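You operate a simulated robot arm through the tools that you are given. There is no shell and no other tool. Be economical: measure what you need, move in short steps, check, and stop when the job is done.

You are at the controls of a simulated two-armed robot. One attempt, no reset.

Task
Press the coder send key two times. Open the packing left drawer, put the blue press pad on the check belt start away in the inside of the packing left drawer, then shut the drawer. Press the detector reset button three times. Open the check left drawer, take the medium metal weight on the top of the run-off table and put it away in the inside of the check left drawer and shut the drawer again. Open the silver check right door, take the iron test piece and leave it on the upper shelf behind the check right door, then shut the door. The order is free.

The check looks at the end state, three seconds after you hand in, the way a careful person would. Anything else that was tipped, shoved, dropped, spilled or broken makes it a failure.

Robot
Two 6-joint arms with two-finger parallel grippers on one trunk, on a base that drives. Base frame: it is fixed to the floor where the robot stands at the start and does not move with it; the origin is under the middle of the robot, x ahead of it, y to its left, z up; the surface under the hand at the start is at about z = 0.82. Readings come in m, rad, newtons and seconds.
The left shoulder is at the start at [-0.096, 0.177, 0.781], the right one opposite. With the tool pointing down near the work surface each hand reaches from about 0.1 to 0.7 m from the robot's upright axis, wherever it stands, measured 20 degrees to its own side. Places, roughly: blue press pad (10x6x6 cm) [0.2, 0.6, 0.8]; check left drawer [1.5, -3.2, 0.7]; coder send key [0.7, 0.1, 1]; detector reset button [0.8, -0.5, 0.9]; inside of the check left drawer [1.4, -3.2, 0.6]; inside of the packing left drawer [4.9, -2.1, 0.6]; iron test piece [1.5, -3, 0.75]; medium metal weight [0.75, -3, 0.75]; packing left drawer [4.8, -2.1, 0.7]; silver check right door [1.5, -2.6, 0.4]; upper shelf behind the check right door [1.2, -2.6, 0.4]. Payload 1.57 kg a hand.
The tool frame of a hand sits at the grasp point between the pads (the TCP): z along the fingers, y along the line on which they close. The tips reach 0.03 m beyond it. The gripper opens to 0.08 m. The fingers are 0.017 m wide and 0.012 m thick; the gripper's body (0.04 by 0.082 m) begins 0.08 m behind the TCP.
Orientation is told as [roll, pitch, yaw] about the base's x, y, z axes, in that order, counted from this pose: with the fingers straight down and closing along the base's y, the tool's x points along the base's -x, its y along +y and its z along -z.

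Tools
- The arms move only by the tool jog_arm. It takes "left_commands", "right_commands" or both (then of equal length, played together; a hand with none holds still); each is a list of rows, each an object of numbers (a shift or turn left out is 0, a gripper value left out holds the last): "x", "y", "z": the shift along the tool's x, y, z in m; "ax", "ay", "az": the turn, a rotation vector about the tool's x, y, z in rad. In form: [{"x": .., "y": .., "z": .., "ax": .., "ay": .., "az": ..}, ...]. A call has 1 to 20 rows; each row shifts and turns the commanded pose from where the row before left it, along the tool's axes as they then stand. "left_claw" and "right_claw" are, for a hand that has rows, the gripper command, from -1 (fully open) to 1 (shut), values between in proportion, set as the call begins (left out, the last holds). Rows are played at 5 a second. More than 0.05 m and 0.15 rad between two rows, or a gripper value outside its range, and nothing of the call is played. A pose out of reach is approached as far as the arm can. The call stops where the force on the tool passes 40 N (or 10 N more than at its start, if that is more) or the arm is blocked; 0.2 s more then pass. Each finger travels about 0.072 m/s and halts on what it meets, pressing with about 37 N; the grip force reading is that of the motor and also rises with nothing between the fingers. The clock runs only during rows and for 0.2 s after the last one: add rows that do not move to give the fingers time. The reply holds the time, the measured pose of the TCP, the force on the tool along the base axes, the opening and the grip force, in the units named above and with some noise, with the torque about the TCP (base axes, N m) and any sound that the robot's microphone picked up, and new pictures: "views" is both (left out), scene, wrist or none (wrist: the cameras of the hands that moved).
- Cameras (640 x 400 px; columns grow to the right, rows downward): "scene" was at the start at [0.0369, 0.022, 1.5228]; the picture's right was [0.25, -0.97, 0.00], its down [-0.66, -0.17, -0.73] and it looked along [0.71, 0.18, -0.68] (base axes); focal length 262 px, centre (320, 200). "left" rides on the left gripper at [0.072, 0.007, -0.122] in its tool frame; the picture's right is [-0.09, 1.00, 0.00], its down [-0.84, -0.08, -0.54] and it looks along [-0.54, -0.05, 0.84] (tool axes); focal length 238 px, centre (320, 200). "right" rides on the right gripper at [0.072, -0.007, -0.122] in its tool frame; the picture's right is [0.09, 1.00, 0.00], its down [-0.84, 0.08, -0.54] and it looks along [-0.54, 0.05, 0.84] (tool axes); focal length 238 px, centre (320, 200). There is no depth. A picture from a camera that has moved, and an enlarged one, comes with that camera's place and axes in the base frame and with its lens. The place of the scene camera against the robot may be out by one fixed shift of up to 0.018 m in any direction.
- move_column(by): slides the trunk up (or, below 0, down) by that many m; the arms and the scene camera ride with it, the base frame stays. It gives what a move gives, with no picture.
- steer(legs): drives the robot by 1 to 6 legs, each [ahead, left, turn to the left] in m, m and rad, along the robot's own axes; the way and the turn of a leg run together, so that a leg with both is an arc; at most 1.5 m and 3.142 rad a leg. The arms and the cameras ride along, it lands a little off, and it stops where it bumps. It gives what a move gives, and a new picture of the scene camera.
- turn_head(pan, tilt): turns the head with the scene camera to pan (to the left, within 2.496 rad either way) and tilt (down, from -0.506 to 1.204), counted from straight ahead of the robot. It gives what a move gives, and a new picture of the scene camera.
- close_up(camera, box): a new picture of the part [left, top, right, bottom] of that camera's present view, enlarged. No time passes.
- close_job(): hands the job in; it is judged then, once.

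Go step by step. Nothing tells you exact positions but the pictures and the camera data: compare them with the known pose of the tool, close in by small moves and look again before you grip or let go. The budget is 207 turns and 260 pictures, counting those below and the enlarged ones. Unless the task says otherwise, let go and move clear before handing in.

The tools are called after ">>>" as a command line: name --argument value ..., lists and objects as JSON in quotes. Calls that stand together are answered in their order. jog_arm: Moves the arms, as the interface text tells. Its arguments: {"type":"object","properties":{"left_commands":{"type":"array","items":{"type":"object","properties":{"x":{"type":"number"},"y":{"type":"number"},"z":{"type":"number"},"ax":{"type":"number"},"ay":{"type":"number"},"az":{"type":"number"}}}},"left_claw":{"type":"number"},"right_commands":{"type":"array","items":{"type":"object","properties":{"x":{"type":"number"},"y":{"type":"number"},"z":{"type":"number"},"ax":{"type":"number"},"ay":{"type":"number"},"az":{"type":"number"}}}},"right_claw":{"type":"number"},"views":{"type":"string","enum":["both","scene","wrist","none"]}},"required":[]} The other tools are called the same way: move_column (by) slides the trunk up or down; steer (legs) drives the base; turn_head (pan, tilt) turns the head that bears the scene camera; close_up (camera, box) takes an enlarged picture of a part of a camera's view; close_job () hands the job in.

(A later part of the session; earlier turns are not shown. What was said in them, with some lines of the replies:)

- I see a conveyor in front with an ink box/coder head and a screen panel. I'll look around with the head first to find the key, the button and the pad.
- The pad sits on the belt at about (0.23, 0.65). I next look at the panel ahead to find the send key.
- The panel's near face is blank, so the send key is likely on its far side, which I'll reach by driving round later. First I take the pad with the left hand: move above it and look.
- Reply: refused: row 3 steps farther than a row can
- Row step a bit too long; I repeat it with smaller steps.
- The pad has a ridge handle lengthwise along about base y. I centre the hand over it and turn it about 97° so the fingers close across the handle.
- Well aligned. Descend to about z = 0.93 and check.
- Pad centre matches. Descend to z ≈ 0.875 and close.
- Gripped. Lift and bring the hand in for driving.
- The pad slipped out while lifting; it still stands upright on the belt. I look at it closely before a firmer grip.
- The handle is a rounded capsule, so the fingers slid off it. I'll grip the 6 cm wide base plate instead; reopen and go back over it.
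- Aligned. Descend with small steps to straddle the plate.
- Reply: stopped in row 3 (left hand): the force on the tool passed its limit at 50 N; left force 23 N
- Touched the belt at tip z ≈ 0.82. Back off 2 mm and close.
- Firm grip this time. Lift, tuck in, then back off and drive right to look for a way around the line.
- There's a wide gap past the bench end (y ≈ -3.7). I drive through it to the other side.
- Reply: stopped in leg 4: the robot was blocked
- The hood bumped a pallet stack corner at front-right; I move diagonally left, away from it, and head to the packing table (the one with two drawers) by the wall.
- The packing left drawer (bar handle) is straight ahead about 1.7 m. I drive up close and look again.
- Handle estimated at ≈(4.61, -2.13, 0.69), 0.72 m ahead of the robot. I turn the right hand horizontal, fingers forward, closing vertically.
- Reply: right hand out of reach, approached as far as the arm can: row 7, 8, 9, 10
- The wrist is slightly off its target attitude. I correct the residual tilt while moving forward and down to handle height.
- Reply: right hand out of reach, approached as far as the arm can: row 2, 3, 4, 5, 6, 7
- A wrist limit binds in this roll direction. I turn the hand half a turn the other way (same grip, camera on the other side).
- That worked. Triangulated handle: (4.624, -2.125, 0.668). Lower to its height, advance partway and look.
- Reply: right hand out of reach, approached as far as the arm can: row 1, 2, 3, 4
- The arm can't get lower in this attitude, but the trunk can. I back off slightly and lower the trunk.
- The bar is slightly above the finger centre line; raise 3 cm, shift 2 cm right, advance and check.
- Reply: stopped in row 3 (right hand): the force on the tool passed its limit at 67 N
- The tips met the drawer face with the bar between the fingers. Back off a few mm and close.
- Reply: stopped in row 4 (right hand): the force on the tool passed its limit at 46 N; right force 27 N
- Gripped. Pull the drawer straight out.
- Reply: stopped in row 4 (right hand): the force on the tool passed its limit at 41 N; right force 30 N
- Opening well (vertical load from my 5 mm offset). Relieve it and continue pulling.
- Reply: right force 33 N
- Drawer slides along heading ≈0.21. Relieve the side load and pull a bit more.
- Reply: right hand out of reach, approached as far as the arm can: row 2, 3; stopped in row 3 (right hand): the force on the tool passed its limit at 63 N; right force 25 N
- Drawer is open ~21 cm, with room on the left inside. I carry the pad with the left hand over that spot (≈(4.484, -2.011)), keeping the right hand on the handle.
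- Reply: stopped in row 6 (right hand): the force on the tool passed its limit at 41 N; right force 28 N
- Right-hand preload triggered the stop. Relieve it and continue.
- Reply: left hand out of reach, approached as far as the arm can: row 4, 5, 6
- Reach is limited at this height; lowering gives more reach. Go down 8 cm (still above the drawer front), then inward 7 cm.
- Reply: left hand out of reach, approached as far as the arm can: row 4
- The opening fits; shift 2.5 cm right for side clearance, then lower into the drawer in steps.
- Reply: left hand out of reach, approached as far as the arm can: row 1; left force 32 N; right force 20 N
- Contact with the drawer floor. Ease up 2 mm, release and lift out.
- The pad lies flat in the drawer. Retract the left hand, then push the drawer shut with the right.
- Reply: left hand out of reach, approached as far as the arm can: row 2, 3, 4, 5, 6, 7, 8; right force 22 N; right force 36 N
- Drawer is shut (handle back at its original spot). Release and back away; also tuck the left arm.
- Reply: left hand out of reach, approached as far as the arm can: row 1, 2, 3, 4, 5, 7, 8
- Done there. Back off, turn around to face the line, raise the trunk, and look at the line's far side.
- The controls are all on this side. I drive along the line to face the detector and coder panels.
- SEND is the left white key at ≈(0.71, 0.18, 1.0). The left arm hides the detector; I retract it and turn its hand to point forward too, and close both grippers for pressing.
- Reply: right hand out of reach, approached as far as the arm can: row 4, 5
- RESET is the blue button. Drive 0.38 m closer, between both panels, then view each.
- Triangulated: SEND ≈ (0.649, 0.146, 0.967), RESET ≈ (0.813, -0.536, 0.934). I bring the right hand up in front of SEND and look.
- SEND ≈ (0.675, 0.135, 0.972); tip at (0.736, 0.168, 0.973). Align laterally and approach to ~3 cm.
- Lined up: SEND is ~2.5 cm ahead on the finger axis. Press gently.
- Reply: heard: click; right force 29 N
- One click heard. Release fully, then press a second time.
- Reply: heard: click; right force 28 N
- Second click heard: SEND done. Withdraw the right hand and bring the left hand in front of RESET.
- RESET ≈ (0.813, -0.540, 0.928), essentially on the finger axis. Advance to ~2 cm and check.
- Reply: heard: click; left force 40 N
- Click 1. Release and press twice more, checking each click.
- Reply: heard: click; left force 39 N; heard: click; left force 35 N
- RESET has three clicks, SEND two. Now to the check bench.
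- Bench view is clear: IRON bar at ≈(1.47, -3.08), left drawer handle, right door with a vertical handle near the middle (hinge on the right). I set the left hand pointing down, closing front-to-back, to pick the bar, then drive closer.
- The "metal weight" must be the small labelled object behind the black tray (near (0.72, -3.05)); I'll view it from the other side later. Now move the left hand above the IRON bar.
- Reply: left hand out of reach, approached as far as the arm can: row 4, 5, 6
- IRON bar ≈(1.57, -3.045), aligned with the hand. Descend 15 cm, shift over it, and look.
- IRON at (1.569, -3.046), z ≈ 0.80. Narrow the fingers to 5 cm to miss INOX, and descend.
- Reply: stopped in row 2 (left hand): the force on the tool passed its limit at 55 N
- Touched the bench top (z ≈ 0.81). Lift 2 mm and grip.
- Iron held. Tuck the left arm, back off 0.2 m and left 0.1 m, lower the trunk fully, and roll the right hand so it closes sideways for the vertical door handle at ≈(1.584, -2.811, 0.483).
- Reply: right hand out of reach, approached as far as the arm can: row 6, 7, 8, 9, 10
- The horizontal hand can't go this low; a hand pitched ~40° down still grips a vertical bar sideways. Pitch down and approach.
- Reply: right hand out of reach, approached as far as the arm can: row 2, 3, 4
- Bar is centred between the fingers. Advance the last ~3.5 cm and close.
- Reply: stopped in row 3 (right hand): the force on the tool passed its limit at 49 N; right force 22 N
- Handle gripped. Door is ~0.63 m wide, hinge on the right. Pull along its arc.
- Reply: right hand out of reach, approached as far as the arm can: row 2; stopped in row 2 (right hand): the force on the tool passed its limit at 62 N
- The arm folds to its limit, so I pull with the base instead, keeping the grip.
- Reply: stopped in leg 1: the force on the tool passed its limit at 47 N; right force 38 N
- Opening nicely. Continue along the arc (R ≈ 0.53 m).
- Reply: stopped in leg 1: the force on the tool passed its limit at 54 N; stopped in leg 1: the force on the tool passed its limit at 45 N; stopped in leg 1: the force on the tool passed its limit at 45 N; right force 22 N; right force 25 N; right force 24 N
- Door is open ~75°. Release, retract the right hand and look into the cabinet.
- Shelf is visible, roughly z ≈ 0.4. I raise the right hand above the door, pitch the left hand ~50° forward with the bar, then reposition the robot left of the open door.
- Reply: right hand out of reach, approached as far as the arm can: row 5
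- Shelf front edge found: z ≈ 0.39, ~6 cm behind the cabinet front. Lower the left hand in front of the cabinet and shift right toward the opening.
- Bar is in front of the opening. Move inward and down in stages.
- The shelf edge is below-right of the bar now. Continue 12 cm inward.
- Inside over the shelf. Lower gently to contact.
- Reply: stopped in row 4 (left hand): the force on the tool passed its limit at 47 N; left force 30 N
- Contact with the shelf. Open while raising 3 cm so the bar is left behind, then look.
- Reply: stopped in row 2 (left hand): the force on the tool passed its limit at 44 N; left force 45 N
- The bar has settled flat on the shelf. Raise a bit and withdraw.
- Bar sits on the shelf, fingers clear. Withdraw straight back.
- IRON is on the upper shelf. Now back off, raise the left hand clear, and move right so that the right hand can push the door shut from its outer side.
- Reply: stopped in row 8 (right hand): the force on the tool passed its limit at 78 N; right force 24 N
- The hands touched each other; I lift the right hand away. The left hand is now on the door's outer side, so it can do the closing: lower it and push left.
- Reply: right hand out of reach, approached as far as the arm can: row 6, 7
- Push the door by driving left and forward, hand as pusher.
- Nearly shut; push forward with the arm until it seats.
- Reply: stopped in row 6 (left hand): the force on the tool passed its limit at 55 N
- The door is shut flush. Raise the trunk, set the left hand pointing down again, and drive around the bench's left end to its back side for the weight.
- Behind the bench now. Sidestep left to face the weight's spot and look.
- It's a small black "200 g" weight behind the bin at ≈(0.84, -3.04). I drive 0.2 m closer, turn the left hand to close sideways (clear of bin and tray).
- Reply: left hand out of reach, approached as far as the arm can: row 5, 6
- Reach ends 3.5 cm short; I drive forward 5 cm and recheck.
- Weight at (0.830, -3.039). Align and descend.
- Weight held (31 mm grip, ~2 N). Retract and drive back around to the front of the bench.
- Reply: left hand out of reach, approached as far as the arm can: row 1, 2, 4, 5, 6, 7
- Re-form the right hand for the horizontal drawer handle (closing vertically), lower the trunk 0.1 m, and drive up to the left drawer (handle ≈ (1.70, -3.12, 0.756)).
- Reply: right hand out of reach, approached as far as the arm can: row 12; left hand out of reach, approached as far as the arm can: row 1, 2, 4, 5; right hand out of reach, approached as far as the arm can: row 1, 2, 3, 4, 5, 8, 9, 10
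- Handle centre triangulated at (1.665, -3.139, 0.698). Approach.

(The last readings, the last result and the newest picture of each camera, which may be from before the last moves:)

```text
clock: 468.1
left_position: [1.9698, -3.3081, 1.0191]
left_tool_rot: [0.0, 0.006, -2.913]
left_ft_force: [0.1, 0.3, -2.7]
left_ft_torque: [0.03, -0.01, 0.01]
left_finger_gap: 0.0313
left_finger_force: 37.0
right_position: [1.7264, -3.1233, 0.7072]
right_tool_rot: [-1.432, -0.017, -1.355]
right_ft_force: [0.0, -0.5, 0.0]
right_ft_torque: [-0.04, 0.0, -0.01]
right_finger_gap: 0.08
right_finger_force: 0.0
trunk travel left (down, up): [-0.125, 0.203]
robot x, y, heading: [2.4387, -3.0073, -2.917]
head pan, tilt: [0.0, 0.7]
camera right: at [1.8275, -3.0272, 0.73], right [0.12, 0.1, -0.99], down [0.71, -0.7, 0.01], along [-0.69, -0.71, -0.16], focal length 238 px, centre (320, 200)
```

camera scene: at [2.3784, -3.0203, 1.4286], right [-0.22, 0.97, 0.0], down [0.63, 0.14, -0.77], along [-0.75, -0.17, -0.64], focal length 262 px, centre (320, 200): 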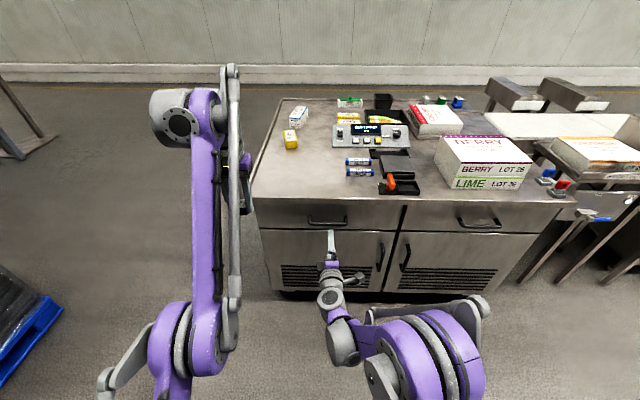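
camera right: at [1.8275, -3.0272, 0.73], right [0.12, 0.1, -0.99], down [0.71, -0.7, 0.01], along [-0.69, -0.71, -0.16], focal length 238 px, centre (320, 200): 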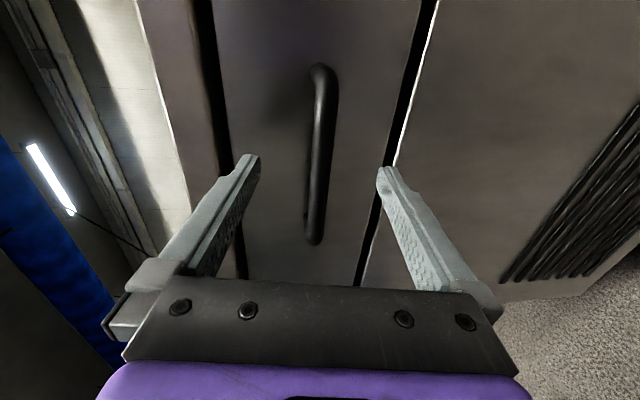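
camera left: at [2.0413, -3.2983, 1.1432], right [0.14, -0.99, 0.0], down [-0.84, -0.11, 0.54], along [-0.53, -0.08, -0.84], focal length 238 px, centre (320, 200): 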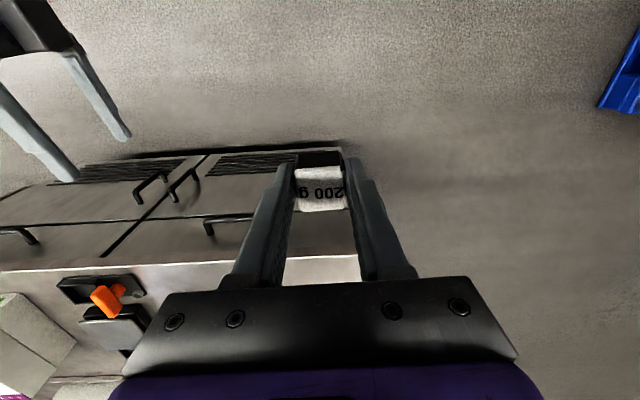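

Centred. Advance until the tips touch, then close.

>>> jog_arm --right_commands '[{"z": 0.025}, {"z": 0.015}, {"z": 0.01}, {"z": 0.006}, {}]' --views "none"

>>> jog_arm --right_commands '[{"z": -0.003}, {}, {}, {}, {}, {}]' --right_claw 1 --views "wrist"

```text
clock: 469.1
left_position: [1.9743, -3.3064, 1.0201]
left_tool_rot: [0.005, 0.003, -2.914]
left_ft_force: [0.0, -0.1, -2.0]
left_ft_torque: [-0.04, -0.04, 0.0]
left_finger_gap: 0.0314
left_finger_force: 36.8
right_position: [1.6784, -3.1354, 0.702]
right_tool_rot: [-1.433, -0.017, -1.355]
right_ft_force: [30.5, 8.3, 2.7]
right_ft_torque: [-0.46, 1.45, -0.24]
right_finger_gap: 0.0778
right_finger_force: 0.0
trunk travel left (down, up): [-0.125, 0.203]
robot x, y, heading: [2.44, -3.0066, -2.922]
head pan, tilt: [0.0, 0.7]
stopped in row 5 (right hand): the force on the tool passed its limit at 46 N (the readings are from after the stop); the commanded pose is now the measured one
```

```text
clock: 470.6
left_position: [1.9697, -3.3074, 1.0181]
left_tool_rot: [0.004, 0.005, -2.911]
left_ft_force: [0.0, 0.5, -1.9]
left_ft_torque: [-0.02, -0.01, -0.02]
left_finger_gap: 0.0314
left_finger_force: 36.9
right_position: [1.6774, -3.135, 0.6996]
right_tool_rot: [-1.429, -0.017, -1.352]
right_ft_force: [2.5, 1.7, -13.2]
right_ft_torque: [0.48, 0.14, 0.55]
right_finger_gap: 0.0161
right_finger_force: 31.3
trunk travel left (down, up): [-0.125, 0.203]
robot x, y, heading: [2.438, -3.0065, -2.917]
head pan, tilt: [0.0, 0.7]
camera right: at [1.7783, -3.0378, 0.7219], right [0.12, 0.1, -0.99], down [0.72, -0.7, 0.01], along [-0.69, -0.71, -0.16], focal length 238 px, centre (320, 200)
```

right: 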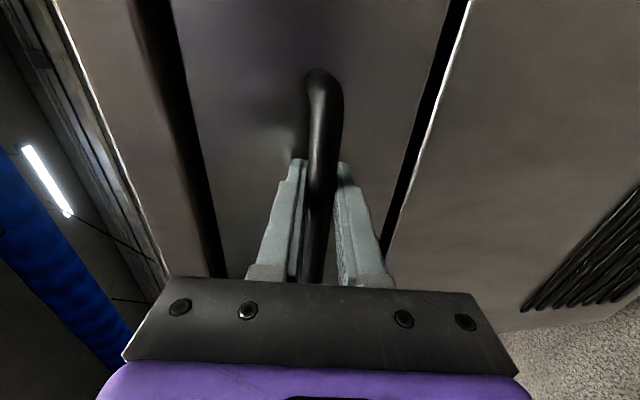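

Gripped. Pull the drawer out with the arm.

>>> jog_arm --right_commands '[{"y": 0.001, "x": 0.0003, "z": -0.015}, {"y": 0.0043, "x": 0.0003, "z": -0.0297}, {"y": 0.0043, "x": 0.0003, "z": -0.0297}, {"y": 0.0043, "x": 0.0003, "z": -0.0297}, {}]' --views "none"

>>> jog_arm --right_commands '[{"y": 0.0043, "x": 0.0003, "z": -0.0297}, {"y": 0.0043, "x": 0.0003, "z": -0.0297}, {"y": 0.0043, "x": 0.0003, "z": -0.0297}, {"y": 0.0043, "x": 0.0003, "z": -0.0297}, {}]' --views "scene"

```text
clock: 471.8
left_position: [1.9695, -3.3099, 1.019]
left_tool_rot: [0.005, 0.006, -2.913]
left_ft_force: [-0.9, 0.3, -1.5]
left_ft_torque: [-0.02, -0.03, -0.04]
left_finger_gap: 0.0312
left_finger_force: 36.8
right_position: [1.7807, -3.112, 0.6991]
right_tool_rot: [-1.427, -0.018, -1.349]
right_ft_force: [4.5, -15.5, -26.3]
right_ft_torque: [0.33, 0.17, 0.58]
right_finger_gap: 0.0158
right_finger_force: 31.9
trunk travel left (down, up): [-0.125, 0.203]
robot x, y, heading: [2.4408, -3.0098, -2.917]
head pan, tilt: [0.0, 0.7]
```

```text
clock: 472.8
left_position: [1.9713, -3.308, 1.0191]
left_tool_rot: [0.006, 0.007, -2.913]
left_ft_force: [0.0, 0.2, -2.8]
left_ft_torque: [0.0, -0.01, -0.02]
left_finger_gap: 0.0313
left_finger_force: 36.9
right_position: [1.8965, -3.0856, 0.6996]
right_tool_rot: [-1.428, -0.017, -1.347]
right_ft_force: [2.2, -2.2, -20.3]
right_ft_torque: [0.44, 0.23, 0.16]
right_finger_gap: 0.0159
right_finger_force: 31.4
trunk travel left (down, up): [-0.125, 0.203]
robot x, y, heading: [2.4393, -3.01, -2.917]
head pan, tilt: [0.0, 0.7]
stopped in row 5 (right hand): the force on the tool passed its limit at 42 N (the readings are from after the stop); the commanded pose is now the measured one
camera scene: at [2.3774, -3.0203, 1.4286], right [-0.22, 0.97, 0.0], down [0.63, 0.14, -0.76], along [-0.75, -0.17, -0.65], focal length 262 px, centre (320, 200)
```

scene: 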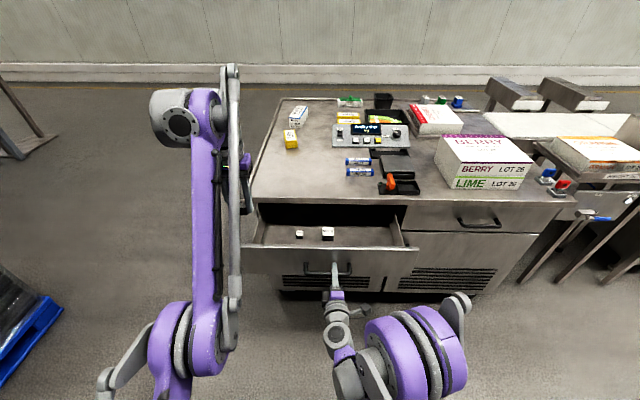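

Drawer open; inside are the small and large weights, confirming mine (200 g) is the medium. Move the left hand over the free front-left part of the drawer.

>>> jog_arm --left_commands '[{"z": 0.03, "y": -0.02}, {"z": 0.03, "y": -0.02}, {"x": -0.037, "y": -0.015}, {"x": -0.037, "y": -0.015}, {"x": -0.037, "y": -0.01}, {"x": -0.035, "y": -0.01}, {}]' --views "both"

```text
clock: 474.4
left_position: [1.8874, -3.2555, 0.9319]
left_tool_rot: [0.005, 0.006, -2.913]
left_ft_force: [-0.1, -0.1, -2.9]
left_ft_torque: [-0.04, -0.04, 0.0]
left_finger_gap: 0.0313
left_finger_force: 37.1
left hand out of reach, approached as far as the arm can: row 1, 2, 3, 4, 5, 6
right_position: [1.8962, -3.086, 0.6997]
right_tool_rot: [-1.428, -0.018, -1.346]
right_ft_force: [1.6, -10.0, -24.9]
right_ft_torque: [0.49, 0.19, -0.03]
right_finger_gap: 0.0158
right_finger_force: 31.4
trunk travel left (down, up): [-0.125, 0.203]
robot x, y, heading: [2.4398, -3.0091, -2.917]
head pan, tilt: [0.0, 0.7]
camera scene: at [2.3767, -3.0215, 1.4284], right [-0.22, 0.98, 0.0], down [0.63, 0.14, -0.76], along [-0.74, -0.17, -0.65], focal length 262 px, centre (320, 200)
camera left: at [1.9569, -3.246, 1.0556], right [0.14, -0.99, 0.0], down [-0.84, -0.11, 0.54], along [-0.53, -0.08, -0.84], focal length 238 px, centre (320, 200)
```

scene: 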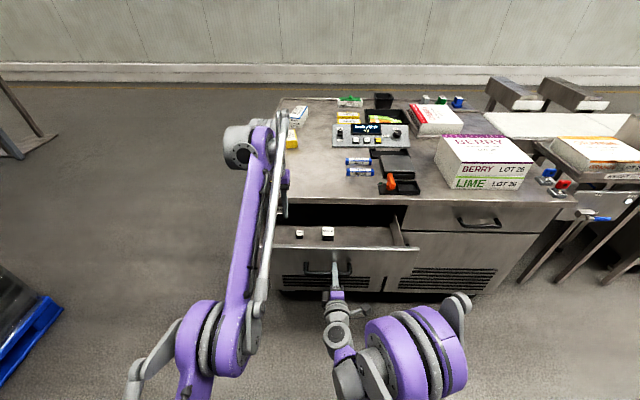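
left: 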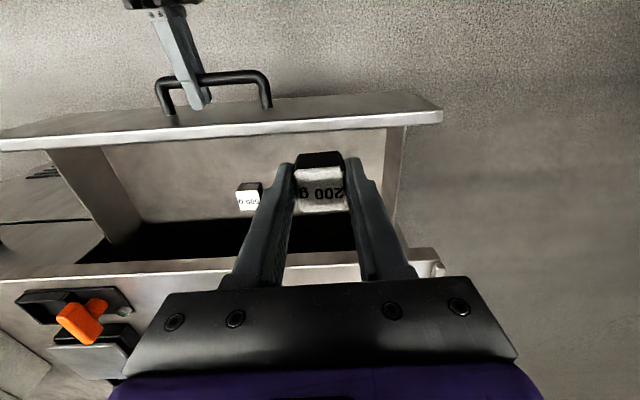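

>>> jog_arm --left_commands '[{"z": 0.03}, {"z": 0.03}, {"x": -0.04}, {"x": -0.035}, {}]' --views "wrist"

```text
clock: 475.6
left_position: [1.8536, -3.2634, 0.8635]
left_tool_rot: [0.003, 0.007, -2.912]
left_ft_force: [0.6, -0.2, -1.7]
left_ft_torque: [0.0, -0.02, -0.03]
left_finger_gap: 0.0315
left_finger_force: 36.9
left hand out of reach, approached as far as the arm can: row 3, 4
right_position: [1.8969, -3.0855, 0.6992]
right_tool_rot: [-1.427, -0.02, -1.351]
right_ft_force: [2.3, -10.8, -26.6]
right_ft_torque: [0.42, 0.14, 0.13]
right_finger_gap: 0.0158
right_finger_force: 31.8
trunk travel left (down, up): [-0.125, 0.203]
robot x, y, heading: [2.437, -3.0067, -2.92]
head pan, tilt: [0.0, 0.7]
camera left: at [1.9237, -3.2549, 0.9877], right [0.14, -0.99, 0.0], down [-0.84, -0.11, 0.54], along [-0.53, -0.08, -0.84], focal length 238 px, centre (320, 200)
```

left: 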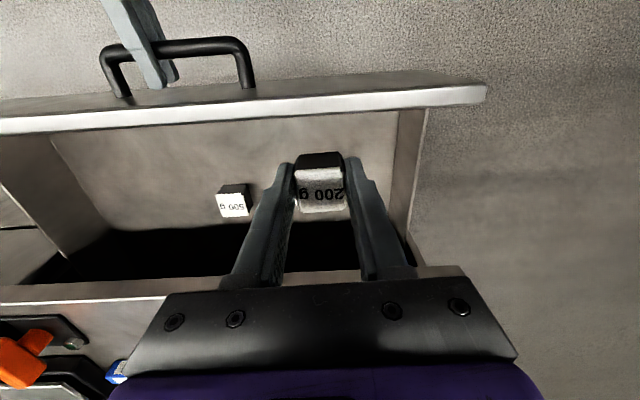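

Need ~3 cm more clearance from the drawer front; pull the drawer a bit further with the right hand.

>>> jog_arm --right_commands '[{"y": 0.003, "x": -0.002}, {"y": 0.003, "x": 0.0003, "z": -0.02}, {"y": 0.003, "x": 0.0003, "z": -0.02}, {}]' --views "none"

>>> jog_arm --left_commands '[{"z": 0.005}, {"x": -0.02}, {}]' --views "wrist"

```text
clock: 476.6
left_position: [1.8572, -3.2641, 0.8666]
left_tool_rot: [0.003, 0.004, -2.912]
left_ft_force: [-0.8, -0.6, -1.5]
left_ft_torque: [-0.02, 0.0, 0.01]
left_finger_gap: 0.0311
left_finger_force: 37.6
right_position: [1.9391, -3.0766, 0.6998]
right_tool_rot: [-1.433, -0.018, -1.351]
right_ft_force: [0.7, -5.2, 38.9]
right_ft_torque: [0.56, 0.03, -0.46]
right_finger_gap: 0.0159
right_finger_force: 31.6
trunk travel left (down, up): [-0.125, 0.203]
robot x, y, heading: [2.4363, -3.0091, -2.919]
head pan, tilt: [0.0, 0.7]
```

```text
clock: 477.6
left_position: [1.8546, -3.2648, 0.8575]
left_tool_rot: [0.004, 0.003, -2.914]
left_ft_force: [0.1, 0.4, -2.6]
left_ft_torque: [0.03, 0.01, 0.02]
left_finger_gap: 0.0315
left_finger_force: 37.2
left hand out of reach, approached as far as the arm can: row 2
right_position: [1.9394, -3.0757, 0.6995]
right_tool_rot: [-1.433, -0.013, -1.349]
right_ft_force: [-0.6, -1.0, 31.8]
right_ft_torque: [0.53, 0.0, 0.43]
right_finger_gap: 0.016
right_finger_force: 31.3
trunk travel left (down, up): [-0.125, 0.203]
robot x, y, heading: [2.436, -3.0103, -2.92]
head pan, tilt: [0.0, 0.7]
stopped in row 3 (right hand): the force on the tool passed its limit at 49 N (the readings are from after the stop); the commanded pose is now the measured one
camera left: at [1.9241, -3.2555, 0.9818], right [0.14, -0.99, 0.0], down [-0.83, -0.11, 0.54], along [-0.53, -0.08, -0.84], focal length 238 px, centre (320, 200)
```

left: 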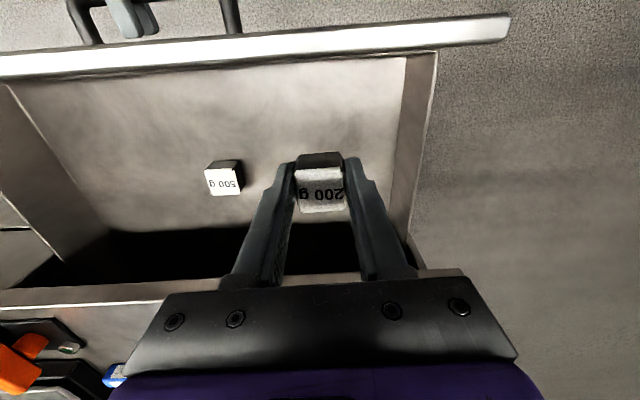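

Good clearance now. Relieve the right-hand preload and lower the weight.

>>> jog_arm --right_commands '[{"y": -0.003}, {}]' --views "none"

>>> jog_arm --left_commands '[{"y": -0.018}, {"z": 0.04}, {"z": 0.04}, {"z": 0.04}, {"z": 0.025}, {}]' --views "wrist"

```text
clock: 478.2
left_position: [1.8508, -3.264, 0.8575]
left_tool_rot: [0.003, 0.005, -2.915]
left_ft_force: [-0.3, -0.5, -1.0]
left_ft_torque: [0.02, -0.04, -0.01]
left_finger_gap: 0.0314
left_finger_force: 37.1
right_position: [1.9367, -3.0773, 0.7]
right_tool_rot: [-1.428, -0.018, -1.35]
right_ft_force: [2.3, -2.9, -17.2]
right_ft_torque: [0.64, 0.26, -0.61]
right_finger_gap: 0.0159
right_finger_force: 31.6
trunk travel left (down, up): [-0.125, 0.203]
robot x, y, heading: [2.4398, -3.0116, -2.917]
head pan, tilt: [0.0, 0.7]
```

```text
clock: 479.6
left_position: [1.8375, -3.2503, 0.7164]
left_tool_rot: [0.005, 0.008, -2.912]
left_ft_force: [0.2, 0.2, -2.3]
left_ft_torque: [0.03, 0.01, 0.01]
left_finger_gap: 0.0314
left_finger_force: 37.1
left hand out of reach, approached as far as the arm can: row 5
right_position: [1.937, -3.0771, 0.6992]
right_tool_rot: [-1.427, -0.021, -1.349]
right_ft_force: [2.2, -4.5, -35.1]
right_ft_torque: [0.35, 0.15, 0.34]
right_finger_gap: 0.0154
right_finger_force: 31.0
trunk travel left (down, up): [-0.125, 0.203]
robot x, y, heading: [2.4388, -3.0098, -2.916]
head pan, tilt: [0.0, 0.7]
camera left: at [1.9062, -3.2411, 0.8407], right [0.14, -0.99, 0.0], down [-0.84, -0.11, 0.53], along [-0.53, -0.08, -0.85], focal length 238 px, centre (320, 200)
```

left: 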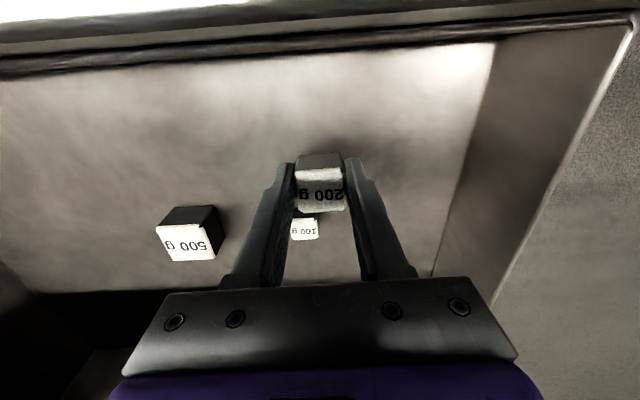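

>>> jog_arm --left_commands '[{"z": 0.012}, {"z": 0.012}, {"z": 0.008}, {}]' --views "none"

```text
clock: 480.6
left_position: [1.8238, -3.2514, 0.6901]
left_tool_rot: [0.004, 0.009, -2.912]
left_ft_force: [-0.6, -0.9, -1.4]
left_ft_torque: [0.02, -0.01, 0.02]
left_finger_gap: 0.0315
left_finger_force: 37.4
left hand out of reach, approached as far as the arm can: row 1, 2, 3
right_position: [1.9358, -3.0772, 0.6996]
right_tool_rot: [-1.428, -0.018, -1.35]
right_ft_force: [2.5, -6.1, -37.9]
right_ft_torque: [0.39, 0.13, 0.19]
right_finger_gap: 0.0156
right_finger_force: 31.6
trunk travel left (down, up): [-0.125, 0.203]
robot x, y, heading: [2.4378, -3.0067, -2.916]
head pan, tilt: [0.0, 0.7]
```

The commanded point is still a bit too far forward; pull it back 3 cm, then continue down gently.

>>> jog_arm --left_commands '[{"x": 0.02}, {"z": 0.008}, {"z": 0.006}, {"z": 0.005}, {"z": 0.005}, {}]' --views "wrist"

```text
clock: 482.0
left_position: [1.8177, -3.2509, 0.6743]
left_tool_rot: [0.004, 0.009, -2.914]
left_ft_force: [-0.2, -1.0, -1.4]
left_ft_torque: [0.01, 0.01, 0.02]
left_finger_gap: 0.0311
left_finger_force: 36.7
left hand out of reach, approached as far as the arm can: row 1, 2, 4
right_position: [1.9362, -3.0779, 0.6996]
right_tool_rot: [-1.429, -0.019, -1.348]
right_ft_force: [1.7, -7.0, -37.9]
right_ft_torque: [0.38, 0.19, 0.17]
right_finger_gap: 0.016
right_finger_force: 31.0
trunk travel left (down, up): [-0.125, 0.203]
robot x, y, heading: [2.4417, -3.0069, -2.913]
head pan, tilt: [0.0, 0.7]
camera left: at [1.8871, -3.2424, 0.7978], right [0.14, -0.99, 0.0], down [-0.84, -0.11, 0.53], along [-0.53, -0.08, -0.85], focal length 238 px, centre (320, 200)
```

left: 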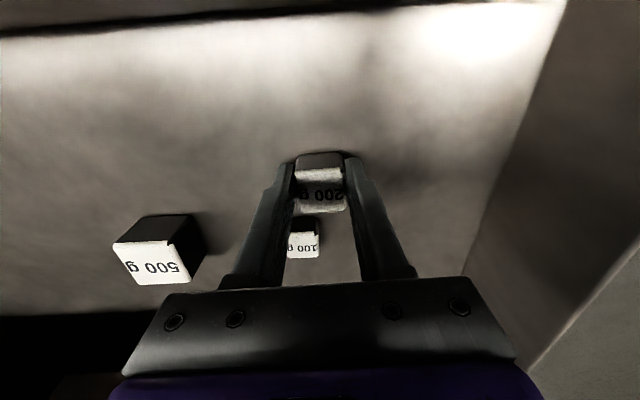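

>>> jog_arm --left_commands '[{"x": 0.015}, {"z": 0.005}, {"z": 0.005}, {"z": 0.005}, {"z": 0.005}, {}]' --views "none"

```text
clock: 482.6
left_position: [1.8178, -3.2513, 0.6719]
left_tool_rot: [0.005, 0.011, -2.912]
left_ft_force: [0.2, -0.4, -3.3]
left_ft_torque: [-0.01, 0.0, -0.02]
left_finger_gap: 0.0314
left_finger_force: 36.8
left hand out of reach, approached as far as the arm can: row 1, 3
right_position: [1.9364, -3.0767, 0.7001]
right_tool_rot: [-1.428, -0.019, -1.349]
right_ft_force: [0.5, -0.7, -18.9]
right_ft_torque: [0.51, 0.2, -0.42]
right_finger_gap: 0.0158
right_finger_force: 31.6
trunk travel left (down, up): [-0.125, 0.203]
robot x, y, heading: [2.4376, -3.0103, -2.918]
head pan, tilt: [0.0, 0.7]
stopped in row 3 (right hand): the force on the tool passed its limit at 53 N (the readings are from after the stop); the commanded pose is now the measured one
```

>>> jog_arm --right_commands '[{"y": 0.002}, {}]' --views "none"

>>> jog_arm --left_commands '[{"z": 0.006}, {"z": 0.006}, {"z": 0.006}, {"z": 0.006}, {}]' --views "wrist"

```text
clock: 483.2
left_position: [1.8187, -3.2505, 0.6748]
left_tool_rot: [0.006, 0.008, -2.912]
left_ft_force: [0.0, 0.0, -1.7]
left_ft_torque: [0.02, -0.02, -0.01]
left_finger_gap: 0.0315
left_finger_force: 37.1
right_position: [1.9391, -3.0754, 0.6991]
right_tool_rot: [-1.429, -0.018, -1.348]
right_ft_force: [-1.6, -2.3, 17.8]
right_ft_torque: [0.49, 0.0, 0.67]
right_finger_gap: 0.0158
right_finger_force: 31.6
trunk travel left (down, up): [-0.125, 0.203]
robot x, y, heading: [2.4361, -3.0099, -2.918]
head pan, tilt: [0.0, 0.7]
```

```text
clock: 483.9
left_position: [1.8176, -3.2509, 0.669]
left_tool_rot: [0.005, 0.012, -2.914]
left_ft_force: [1.3, 0.1, 11.1]
left_ft_torque: [0.27, 0.13, -0.01]
left_finger_gap: 0.0314
left_finger_force: 37.3
left hand out of reach, approached as far as the arm can: row 2
right_position: [1.9389, -3.0757, 0.6999]
right_tool_rot: [-1.431, -0.017, -1.351]
right_ft_force: [-1.1, -0.3, 18.5]
right_ft_torque: [0.59, 0.02, 0.52]
right_finger_gap: 0.0159
right_finger_force: 31.4
trunk travel left (down, up): [-0.125, 0.203]
robot x, y, heading: [2.4378, -3.0116, -2.915]
head pan, tilt: [0.0, 0.7]
stopped in row 3 (left hand): the force on the tool passed its limit at 49 N (the readings are from after the stop); the commanded pose is now the measured one
camera left: at [1.8871, -3.2418, 0.7922], right [0.14, -0.99, 0.0], down [-0.84, -0.11, 0.53], along [-0.53, -0.07, -0.85], focal length 238 px, centre (320, 200)
```

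left: 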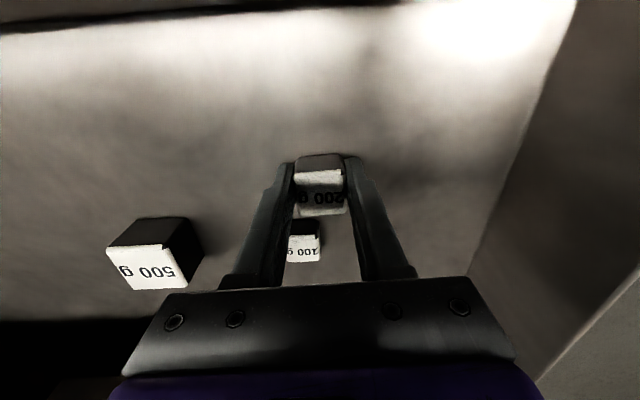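

Weight is on the drawer floor. Release and lift out.

>>> jog_arm --left_commands '[{"z": -0.001}, {}, {}, {}, {"z": -0.03}, {"z": -0.04}, {"z": -0.04}, {"z": -0.04}, {"z": -0.04}, {}]' --left_claw -1 --views "wrist"

```text
clock: 484.9
left_position: [1.8174, -3.2498, 0.6691]
left_tool_rot: [0.004, 0.011, -2.914]
left_ft_force: [0.5, -0.4, 0.4]
left_ft_torque: [0.02, 0.0, -0.03]
left_finger_gap: 0.08
left_finger_force: 0.0
right_position: [1.9387, -3.0775, 0.699]
right_tool_rot: [-1.432, -0.016, -1.349]
right_ft_force: [0.2, -1.5, 23.7]
right_ft_torque: [0.59, -0.01, 0.32]
right_finger_gap: 0.0158
right_finger_force: 31.2
trunk travel left (down, up): [-0.125, 0.203]
robot x, y, heading: [2.4402, -3.0108, -2.918]
head pan, tilt: [0.0, 0.7]
stopped in row 5 (right hand): the force on the tool passed its limit at 43 N (the readings are from after the stop); the commanded pose is now the measured one
camera left: at [1.8862, -3.241, 0.7935], right [0.13, -0.99, 0.0], down [-0.84, -0.11, 0.53], along [-0.53, -0.07, -0.85], focal length 238 px, centre (320, 200)
```

left: 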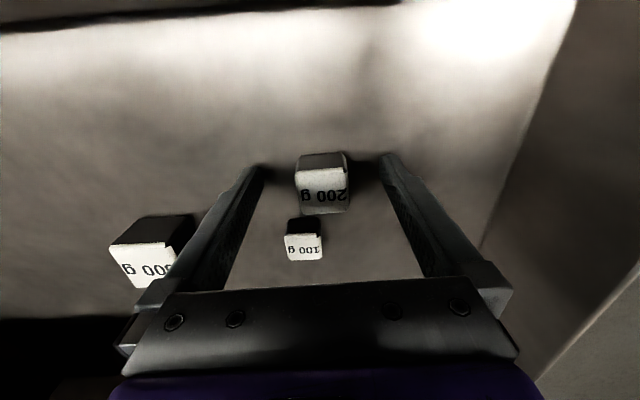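

>>> jog_arm --left_commands '[{"z": -0.03}, {"z": -0.04}, {"z": -0.04}, {"z": -0.04}, {"z": -0.04}, {}]' --right_commands '[{"y": -0.0015}, {}, {}, {}, {}, {}]' --views "wrist"

```text
clock: 486.4
left_position: [1.858, -3.245, 0.8429]
left_tool_rot: [0.004, 0.013, -2.914]
left_ft_force: [-0.2, -0.4, 0.0]
left_ft_torque: [-0.01, -0.02, 0.02]
left_finger_gap: 0.08
left_finger_force: 0.1
left hand out of reach, approached as far as the arm can: row 3, 4, 5
right_position: [1.9375, -3.0757, 0.6997]
right_tool_rot: [-1.428, -0.019, -1.349]
right_ft_force: [-1.6, -3.8, -5.1]
right_ft_torque: [0.5, 0.03, 0.5]
right_finger_gap: 0.0158
right_finger_force: 31.0
trunk travel left (down, up): [-0.125, 0.203]
robot x, y, heading: [2.4391, -3.009, -2.921]
head pan, tilt: [0.0, 0.7]
camera right: at [2.037, -2.9799, 0.7221], right [0.12, 0.1, -0.99], down [0.72, -0.7, 0.02], along [-0.69, -0.71, -0.16], focal length 238 px, centre (320, 200)
camera left: at [1.9277, -3.2356, 0.9673], right [0.13, -0.99, 0.0], down [-0.84, -0.11, 0.53], along [-0.53, -0.07, -0.85], focal length 238 px, centre (320, 200)
```

right: 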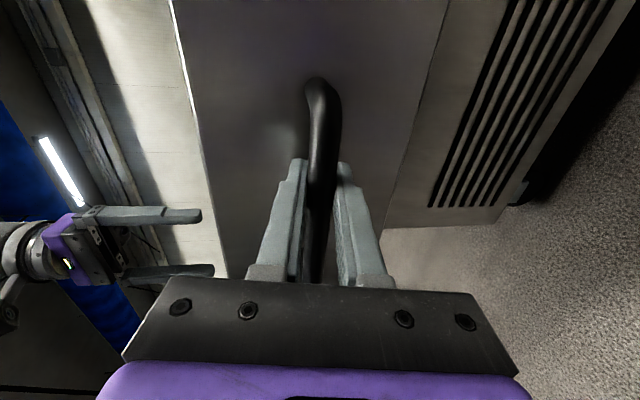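
left: 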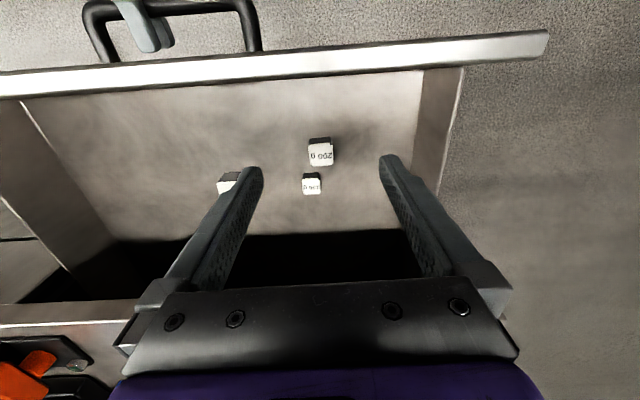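

Weight placed upright beside the others. Lift the left hand away, then push the drawer shut.

>>> jog_arm --left_commands '[{"z": -0.04}, {"z": -0.03}, {"x": 0.04}, {"x": 0.04}, {"x": 0.04}, {"y": 0.03}, {}]' --views "none"

>>> jog_arm --right_commands '[{"x": -0.0003, "y": -0.003, "z": 0.02}, {"x": -0.0003, "y": -0.0035, "z": 0.025}, {"x": -0.0003, "y": -0.0035, "z": 0.025}, {"x": -0.0003, "y": -0.0035, "z": 0.025}, {}]' --views "scene"

```text
clock: 487.9
left_position: [1.9963, -3.2441, 0.9078]
left_tool_rot: [0.003, 0.012, -2.915]
left_ft_force: [-0.8, -0.6, 0.9]
left_ft_torque: [-0.05, -0.01, 0.04]
left_finger_gap: 0.0802
left_finger_force: 0.0
left hand out of reach, approached as far as the arm can: row 1, 2
right_position: [1.9365, -3.0769, 0.6996]
right_tool_rot: [-1.429, -0.02, -1.351]
right_ft_force: [3.0, -4.8, -8.1]
right_ft_torque: [0.5, 0.13, -0.09]
right_finger_gap: 0.0161
right_finger_force: 31.4
trunk travel left (down, up): [-0.125, 0.203]
robot x, y, heading: [2.4388, -3.0135, -2.918]
head pan, tilt: [0.0, 0.7]
```

```text
clock: 489.1
left_position: [1.9953, -3.2433, 0.907]
left_tool_rot: [0.005, 0.012, -2.917]
left_ft_force: [0.3, -0.5, 0.9]
left_ft_torque: [-0.01, 0.0, 0.01]
left_finger_gap: 0.08
left_finger_force: 0.1
right_position: [1.8419, -3.0965, 0.6998]
right_tool_rot: [-1.429, -0.021, -1.356]
right_ft_force: [-5.6, 14.5, -6.2]
right_ft_torque: [0.62, 0.15, -0.56]
right_finger_gap: 0.016
right_finger_force: 31.8
trunk travel left (down, up): [-0.125, 0.203]
robot x, y, heading: [2.4397, -3.0068, -2.919]
head pan, tilt: [0.0, 0.7]
camera scene: at [2.3777, -3.0188, 1.4286], right [-0.22, 0.98, 0.0], down [0.63, 0.14, -0.76], along [-0.75, -0.17, -0.64], focal length 262 px, centre (320, 200)
```

scene: 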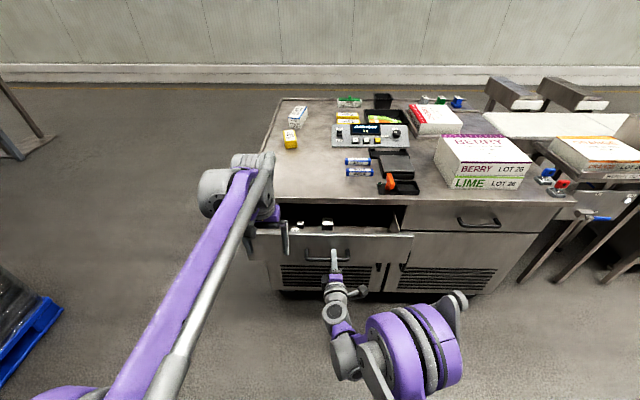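

>>> jog_arm --right_commands '[{"x": 0.001, "y": -0.0035, "z": 0.025}, {"y": -0.0035, "z": 0.025}, {"y": -0.0035, "z": 0.025}, {"y": -0.0035, "z": 0.025}, {"y": -0.0035, "z": 0.025}, {}]' --views "none"

>>> jog_arm --right_commands '[{"y": -0.002, "z": 0.015}, {"y": -0.0015, "z": 0.012}, {"y": -0.001, "z": 0.01}, {"z": 0.006}, {}]' --views "scene"

```text
clock: 490.6
left_position: [1.9949, -3.2435, 0.9075]
left_tool_rot: [0.005, 0.012, -2.915]
left_ft_force: [0.7, -0.4, 0.5]
left_ft_torque: [-0.01, 0.01, 0.01]
left_finger_gap: 0.08
left_finger_force: 0.1
right_position: [1.7191, -3.123, 0.7007]
right_tool_rot: [-1.433, -0.021, -1.354]
right_ft_force: [-6.6, 20.8, 3.1]
right_ft_torque: [0.52, 0.09, 0.01]
right_finger_gap: 0.016
right_finger_force: 31.7
trunk travel left (down, up): [-0.125, 0.203]
robot x, y, heading: [2.4376, -3.0084, -2.918]
head pan, tilt: [0.0, 0.7]
```

```text
clock: 491.8
left_position: [1.9976, -3.2421, 0.9076]
left_tool_rot: [0.006, 0.011, -2.914]
left_ft_force: [0.2, -0.6, -0.2]
left_ft_torque: [0.01, 0.0, 0.01]
left_finger_gap: 0.0802
left_finger_force: 0.1
right_position: [1.6778, -3.1333, 0.6998]
right_tool_rot: [-1.43, -0.021, -1.354]
right_ft_force: [8.1, 23.0, 6.8]
right_ft_torque: [0.52, 0.1, 0.03]
right_finger_gap: 0.016
right_finger_force: 31.4
trunk travel left (down, up): [-0.125, 0.203]
robot x, y, heading: [2.437, -3.0055, -2.915]
head pan, tilt: [0.0, 0.7]
camera scene: at [2.3806, -3.0177, 1.4287], right [-0.22, 0.98, 0.0], down [0.63, 0.14, -0.77], along [-0.75, -0.17, -0.64], focal length 262 px, centre (320, 200)
```

scene: 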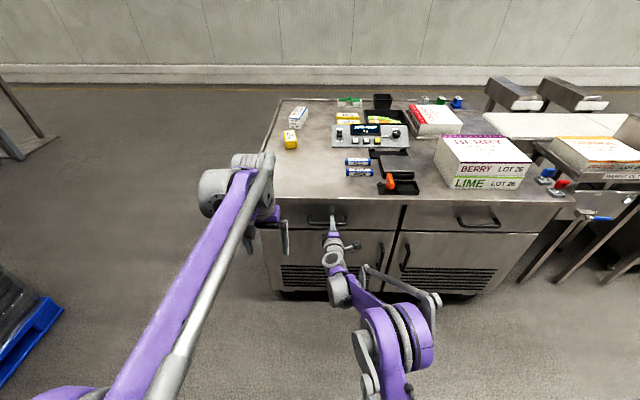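

Handle is back at its closed position. A last nudge, then release and back off.

>>> jog_arm --right_commands '[{"z": 0.004}, {}]' --views "none"

>>> jog_arm --right_commands '[{}, {}, {}, {}, {"z": -0.04}, {"z": -0.04}, {"z": -0.04}, {"z": -0.04}, {}]' --right_claw -1 --views "none"

>>> steer --legs '[[-0.4, 0, 0]]'

>>> close_up --camera "scene" --box '[220, 120, 520, 310]'

```text
clock: 492.4
left_position: [1.9988, -3.2438, 0.9084]
left_tool_rot: [0.003, 0.01, -2.915]
left_ft_force: [-0.4, -0.7, -0.5]
left_ft_torque: [0.02, -0.01, -0.01]
left_finger_gap: 0.0799
left_finger_force: 0.0
right_position: [1.6752, -3.1376, 0.6988]
right_tool_rot: [-1.431, -0.022, -1.347]
right_ft_force: [15.7, 14.1, 6.1]
right_ft_torque: [0.45, 0.03, 0.26]
right_finger_gap: 0.0155
right_finger_force: 31.5
trunk travel left (down, up): [-0.125, 0.203]
robot x, y, heading: [2.4423, -3.009, -2.919]
head pan, tilt: [0.0, 0.7]
```

```text
clock: 492.9
left_position: [1.997, -3.2447, 0.9069]
left_tool_rot: [0.004, 0.013, -2.915]
left_ft_force: [-0.3, 1.3, 0.6]
left_ft_torque: [0.04, -0.01, 0.0]
left_finger_gap: 0.0801
left_finger_force: 0.0
right_position: [1.678, -3.1402, 0.692]
right_tool_rot: [-1.427, -0.027, -1.34]
right_ft_force: [32.2, 8.8, -33.0]
right_ft_torque: [-0.25, -0.22, -0.3]
right_finger_gap: 0.0457
right_finger_force: 0.1
trunk travel left (down, up): [-0.125, 0.203]
robot x, y, heading: [2.4439, -3.007, -2.92]
head pan, tilt: [0.0, 0.7]
stopped in row 2 (right hand): the force on the tool passed its limit at 46 N (the readings are from after the stop); the commanded pose is now the measured one
```

```text
clock: 495.3
left_position: [2.3832, -3.1552, 0.9072]
left_tool_rot: [0.004, 0.012, -2.919]
left_ft_force: [0.2, 0.6, 0.6]
left_ft_torque: [0.02, 0.0, -0.02]
left_finger_gap: 0.0799
left_finger_force: 0.1
right_position: [2.0624, -3.0493, 0.6962]
right_tool_rot: [-1.428, -0.022, -1.345]
right_ft_force: [0.5, 1.1, -1.1]
right_ft_torque: [0.01, -0.03, 0.02]
right_finger_gap: 0.08
right_finger_force: 0.1
trunk travel left (down, up): [-0.125, 0.203]
robot x, y, heading: [2.823, -2.9218, -2.918]
head pan, tilt: [0.0, 0.7]
camera scene: at [2.7659, -2.9325, 1.4286], right [-0.22, 0.98, 0.0], down [0.63, 0.14, -0.77], along [-0.75, -0.17, -0.64], focal length 262 px, centre (320, 200)
```

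scene: 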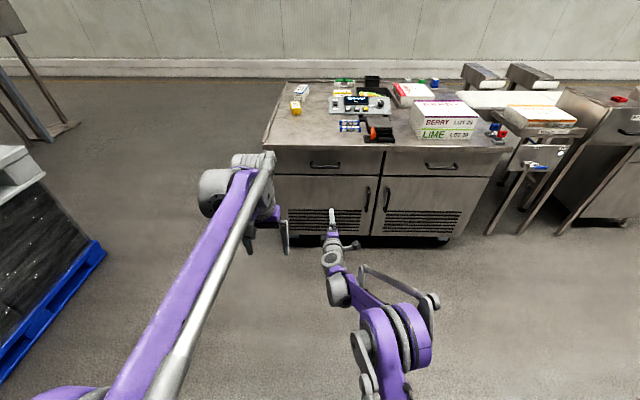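

```text
2.11 times, centred on (370, 215) of scene
camera zoom: at [2.7659, -2.9325, 1.4286], right [-0.22, 0.98, 0.0], down [0.63, 0.14, -0.77], along [-0.75, -0.17, -0.64], focal length 551 px, centre (215, 168)
```

zoom: 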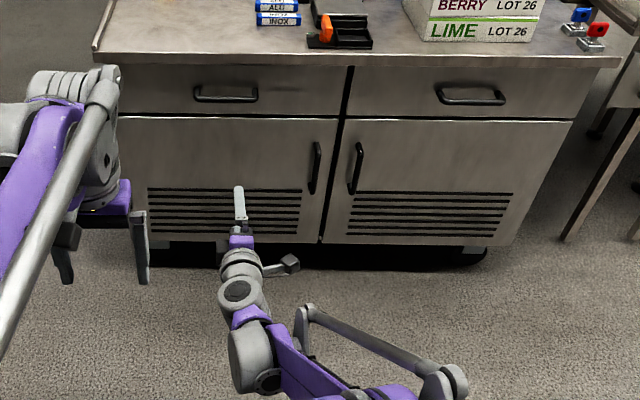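

>>> close_up --camera "scene" --box '[260, 135, 420, 235]'

>>> turn_head --pan 2.4 --tilt 0.5

>>> turn_head --pan -2.4 --tilt 0.4

```text
4.00 times, centred on (340, 185) of scene
camera zoom: at [2.7659, -2.9325, 1.4286], right [-0.22, 0.98, 0.0], down [0.63, 0.14, -0.77], along [-0.75, -0.17, -0.64], focal length 1048 px, centre (240, 260)
```

zoom: 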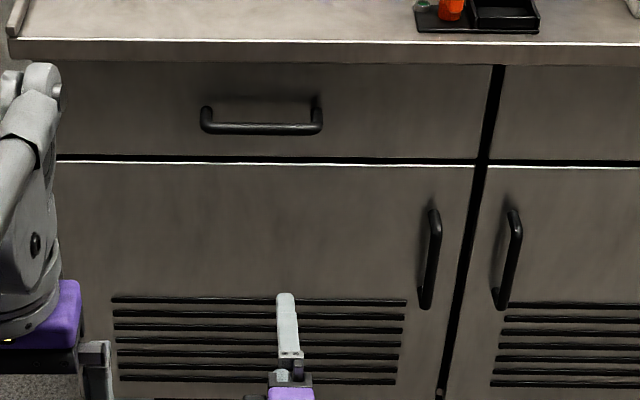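

```text
clock: 497.5
left_position: [2.3832, -3.1551, 0.9086]
left_tool_rot: [0.004, 0.013, -2.919]
left_ft_force: [1.1, -1.1, 0.6]
left_ft_torque: [0.02, 0.01, 0.0]
left_finger_gap: 0.08
left_finger_force: 0.1
right_position: [2.0622, -3.0487, 0.696]
right_tool_rot: [-1.428, -0.023, -1.347]
right_ft_force: [1.5, -0.4, 0.1]
right_ft_torque: [0.0, 0.03, 0.03]
right_finger_gap: 0.0801
right_finger_force: 0.0
trunk travel left (down, up): [-0.125, 0.203]
robot x, y, heading: [2.8263, -2.9215, -2.917]
head pan, tilt: [2.4, 0.499]
camera scene: at [2.9271, -2.9594, 1.4463], right [-0.5, -0.87, 0.0], down [-0.42, 0.24, -0.88], along [0.76, -0.44, -0.48], focal length 262 px, centre (320, 200)
```

scene: 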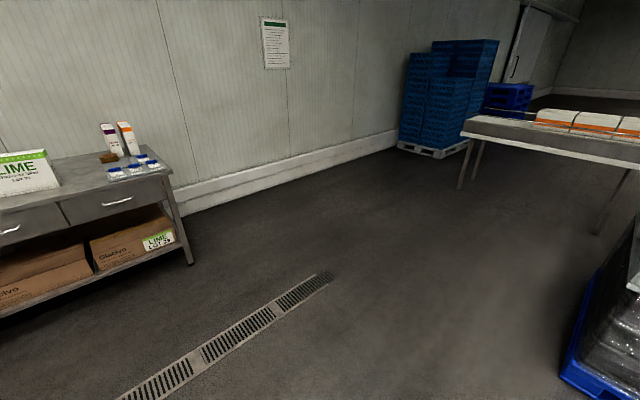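

```text
clock: 501.3
left_position: [2.3811, -3.1563, 0.9075]
left_tool_rot: [0.002, 0.012, -2.917]
left_ft_force: [-0.1, -0.9, -0.5]
left_ft_torque: [0.02, -0.02, -0.01]
left_finger_gap: 0.08
left_finger_force: 0.0
right_position: [2.0628, -3.0496, 0.6962]
right_tool_rot: [-1.428, -0.023, -1.346]
right_ft_force: [-0.6, -0.2, -0.2]
right_ft_torque: [-0.01, -0.03, 0.01]
right_finger_gap: 0.0803
right_finger_force: 0.1
trunk travel left (down, up): [-0.125, 0.203]
robot x, y, heading: [2.8225, -2.9226, -2.918]
head pan, tilt: [-2.4, 0.4]
camera scene: at [2.9011, -2.838, 1.4554], right [0.82, -0.57, 0.0], down [-0.22, -0.32, -0.92], along [0.53, 0.76, -0.39], focal length 262 px, centre (320, 200)
```

scene: 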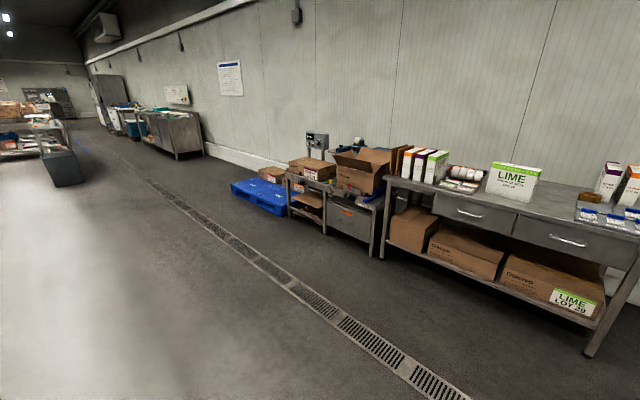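

All closed and in place: the packing drawer, the check drawer and the check door are shut, nothing else looks disturbed, and both hands are clear. I hand in.

>>> close_job

```text
The job is handed in.
```

I handed in the job with every part done; I have not been shown the result of the check.

- **Coder send key:** pressed twice, with a click heard each time.
- **Blue press pad:** lying flat inside the packing left drawer, and the drawer is shut. The pad slipped out of the first grip and stayed upright on the belt, so I took it again by its base.
- **Detector reset button:** pressed three times, with a click heard each time.
- **Medium metal weight:** the 200 g one. It stands in the check left drawer next to the 100 g and 500 g weights, and the drawer is shut. I took 200 g to be the medium one because those two were already in the drawer.
- **Iron test piece:** lying on the upper shelf behind the check right door, and the door is shut.

While driving, the robot bumped the pallet stack near the bench once. I saw no movement in the pictures. Both hands are empty and clear.
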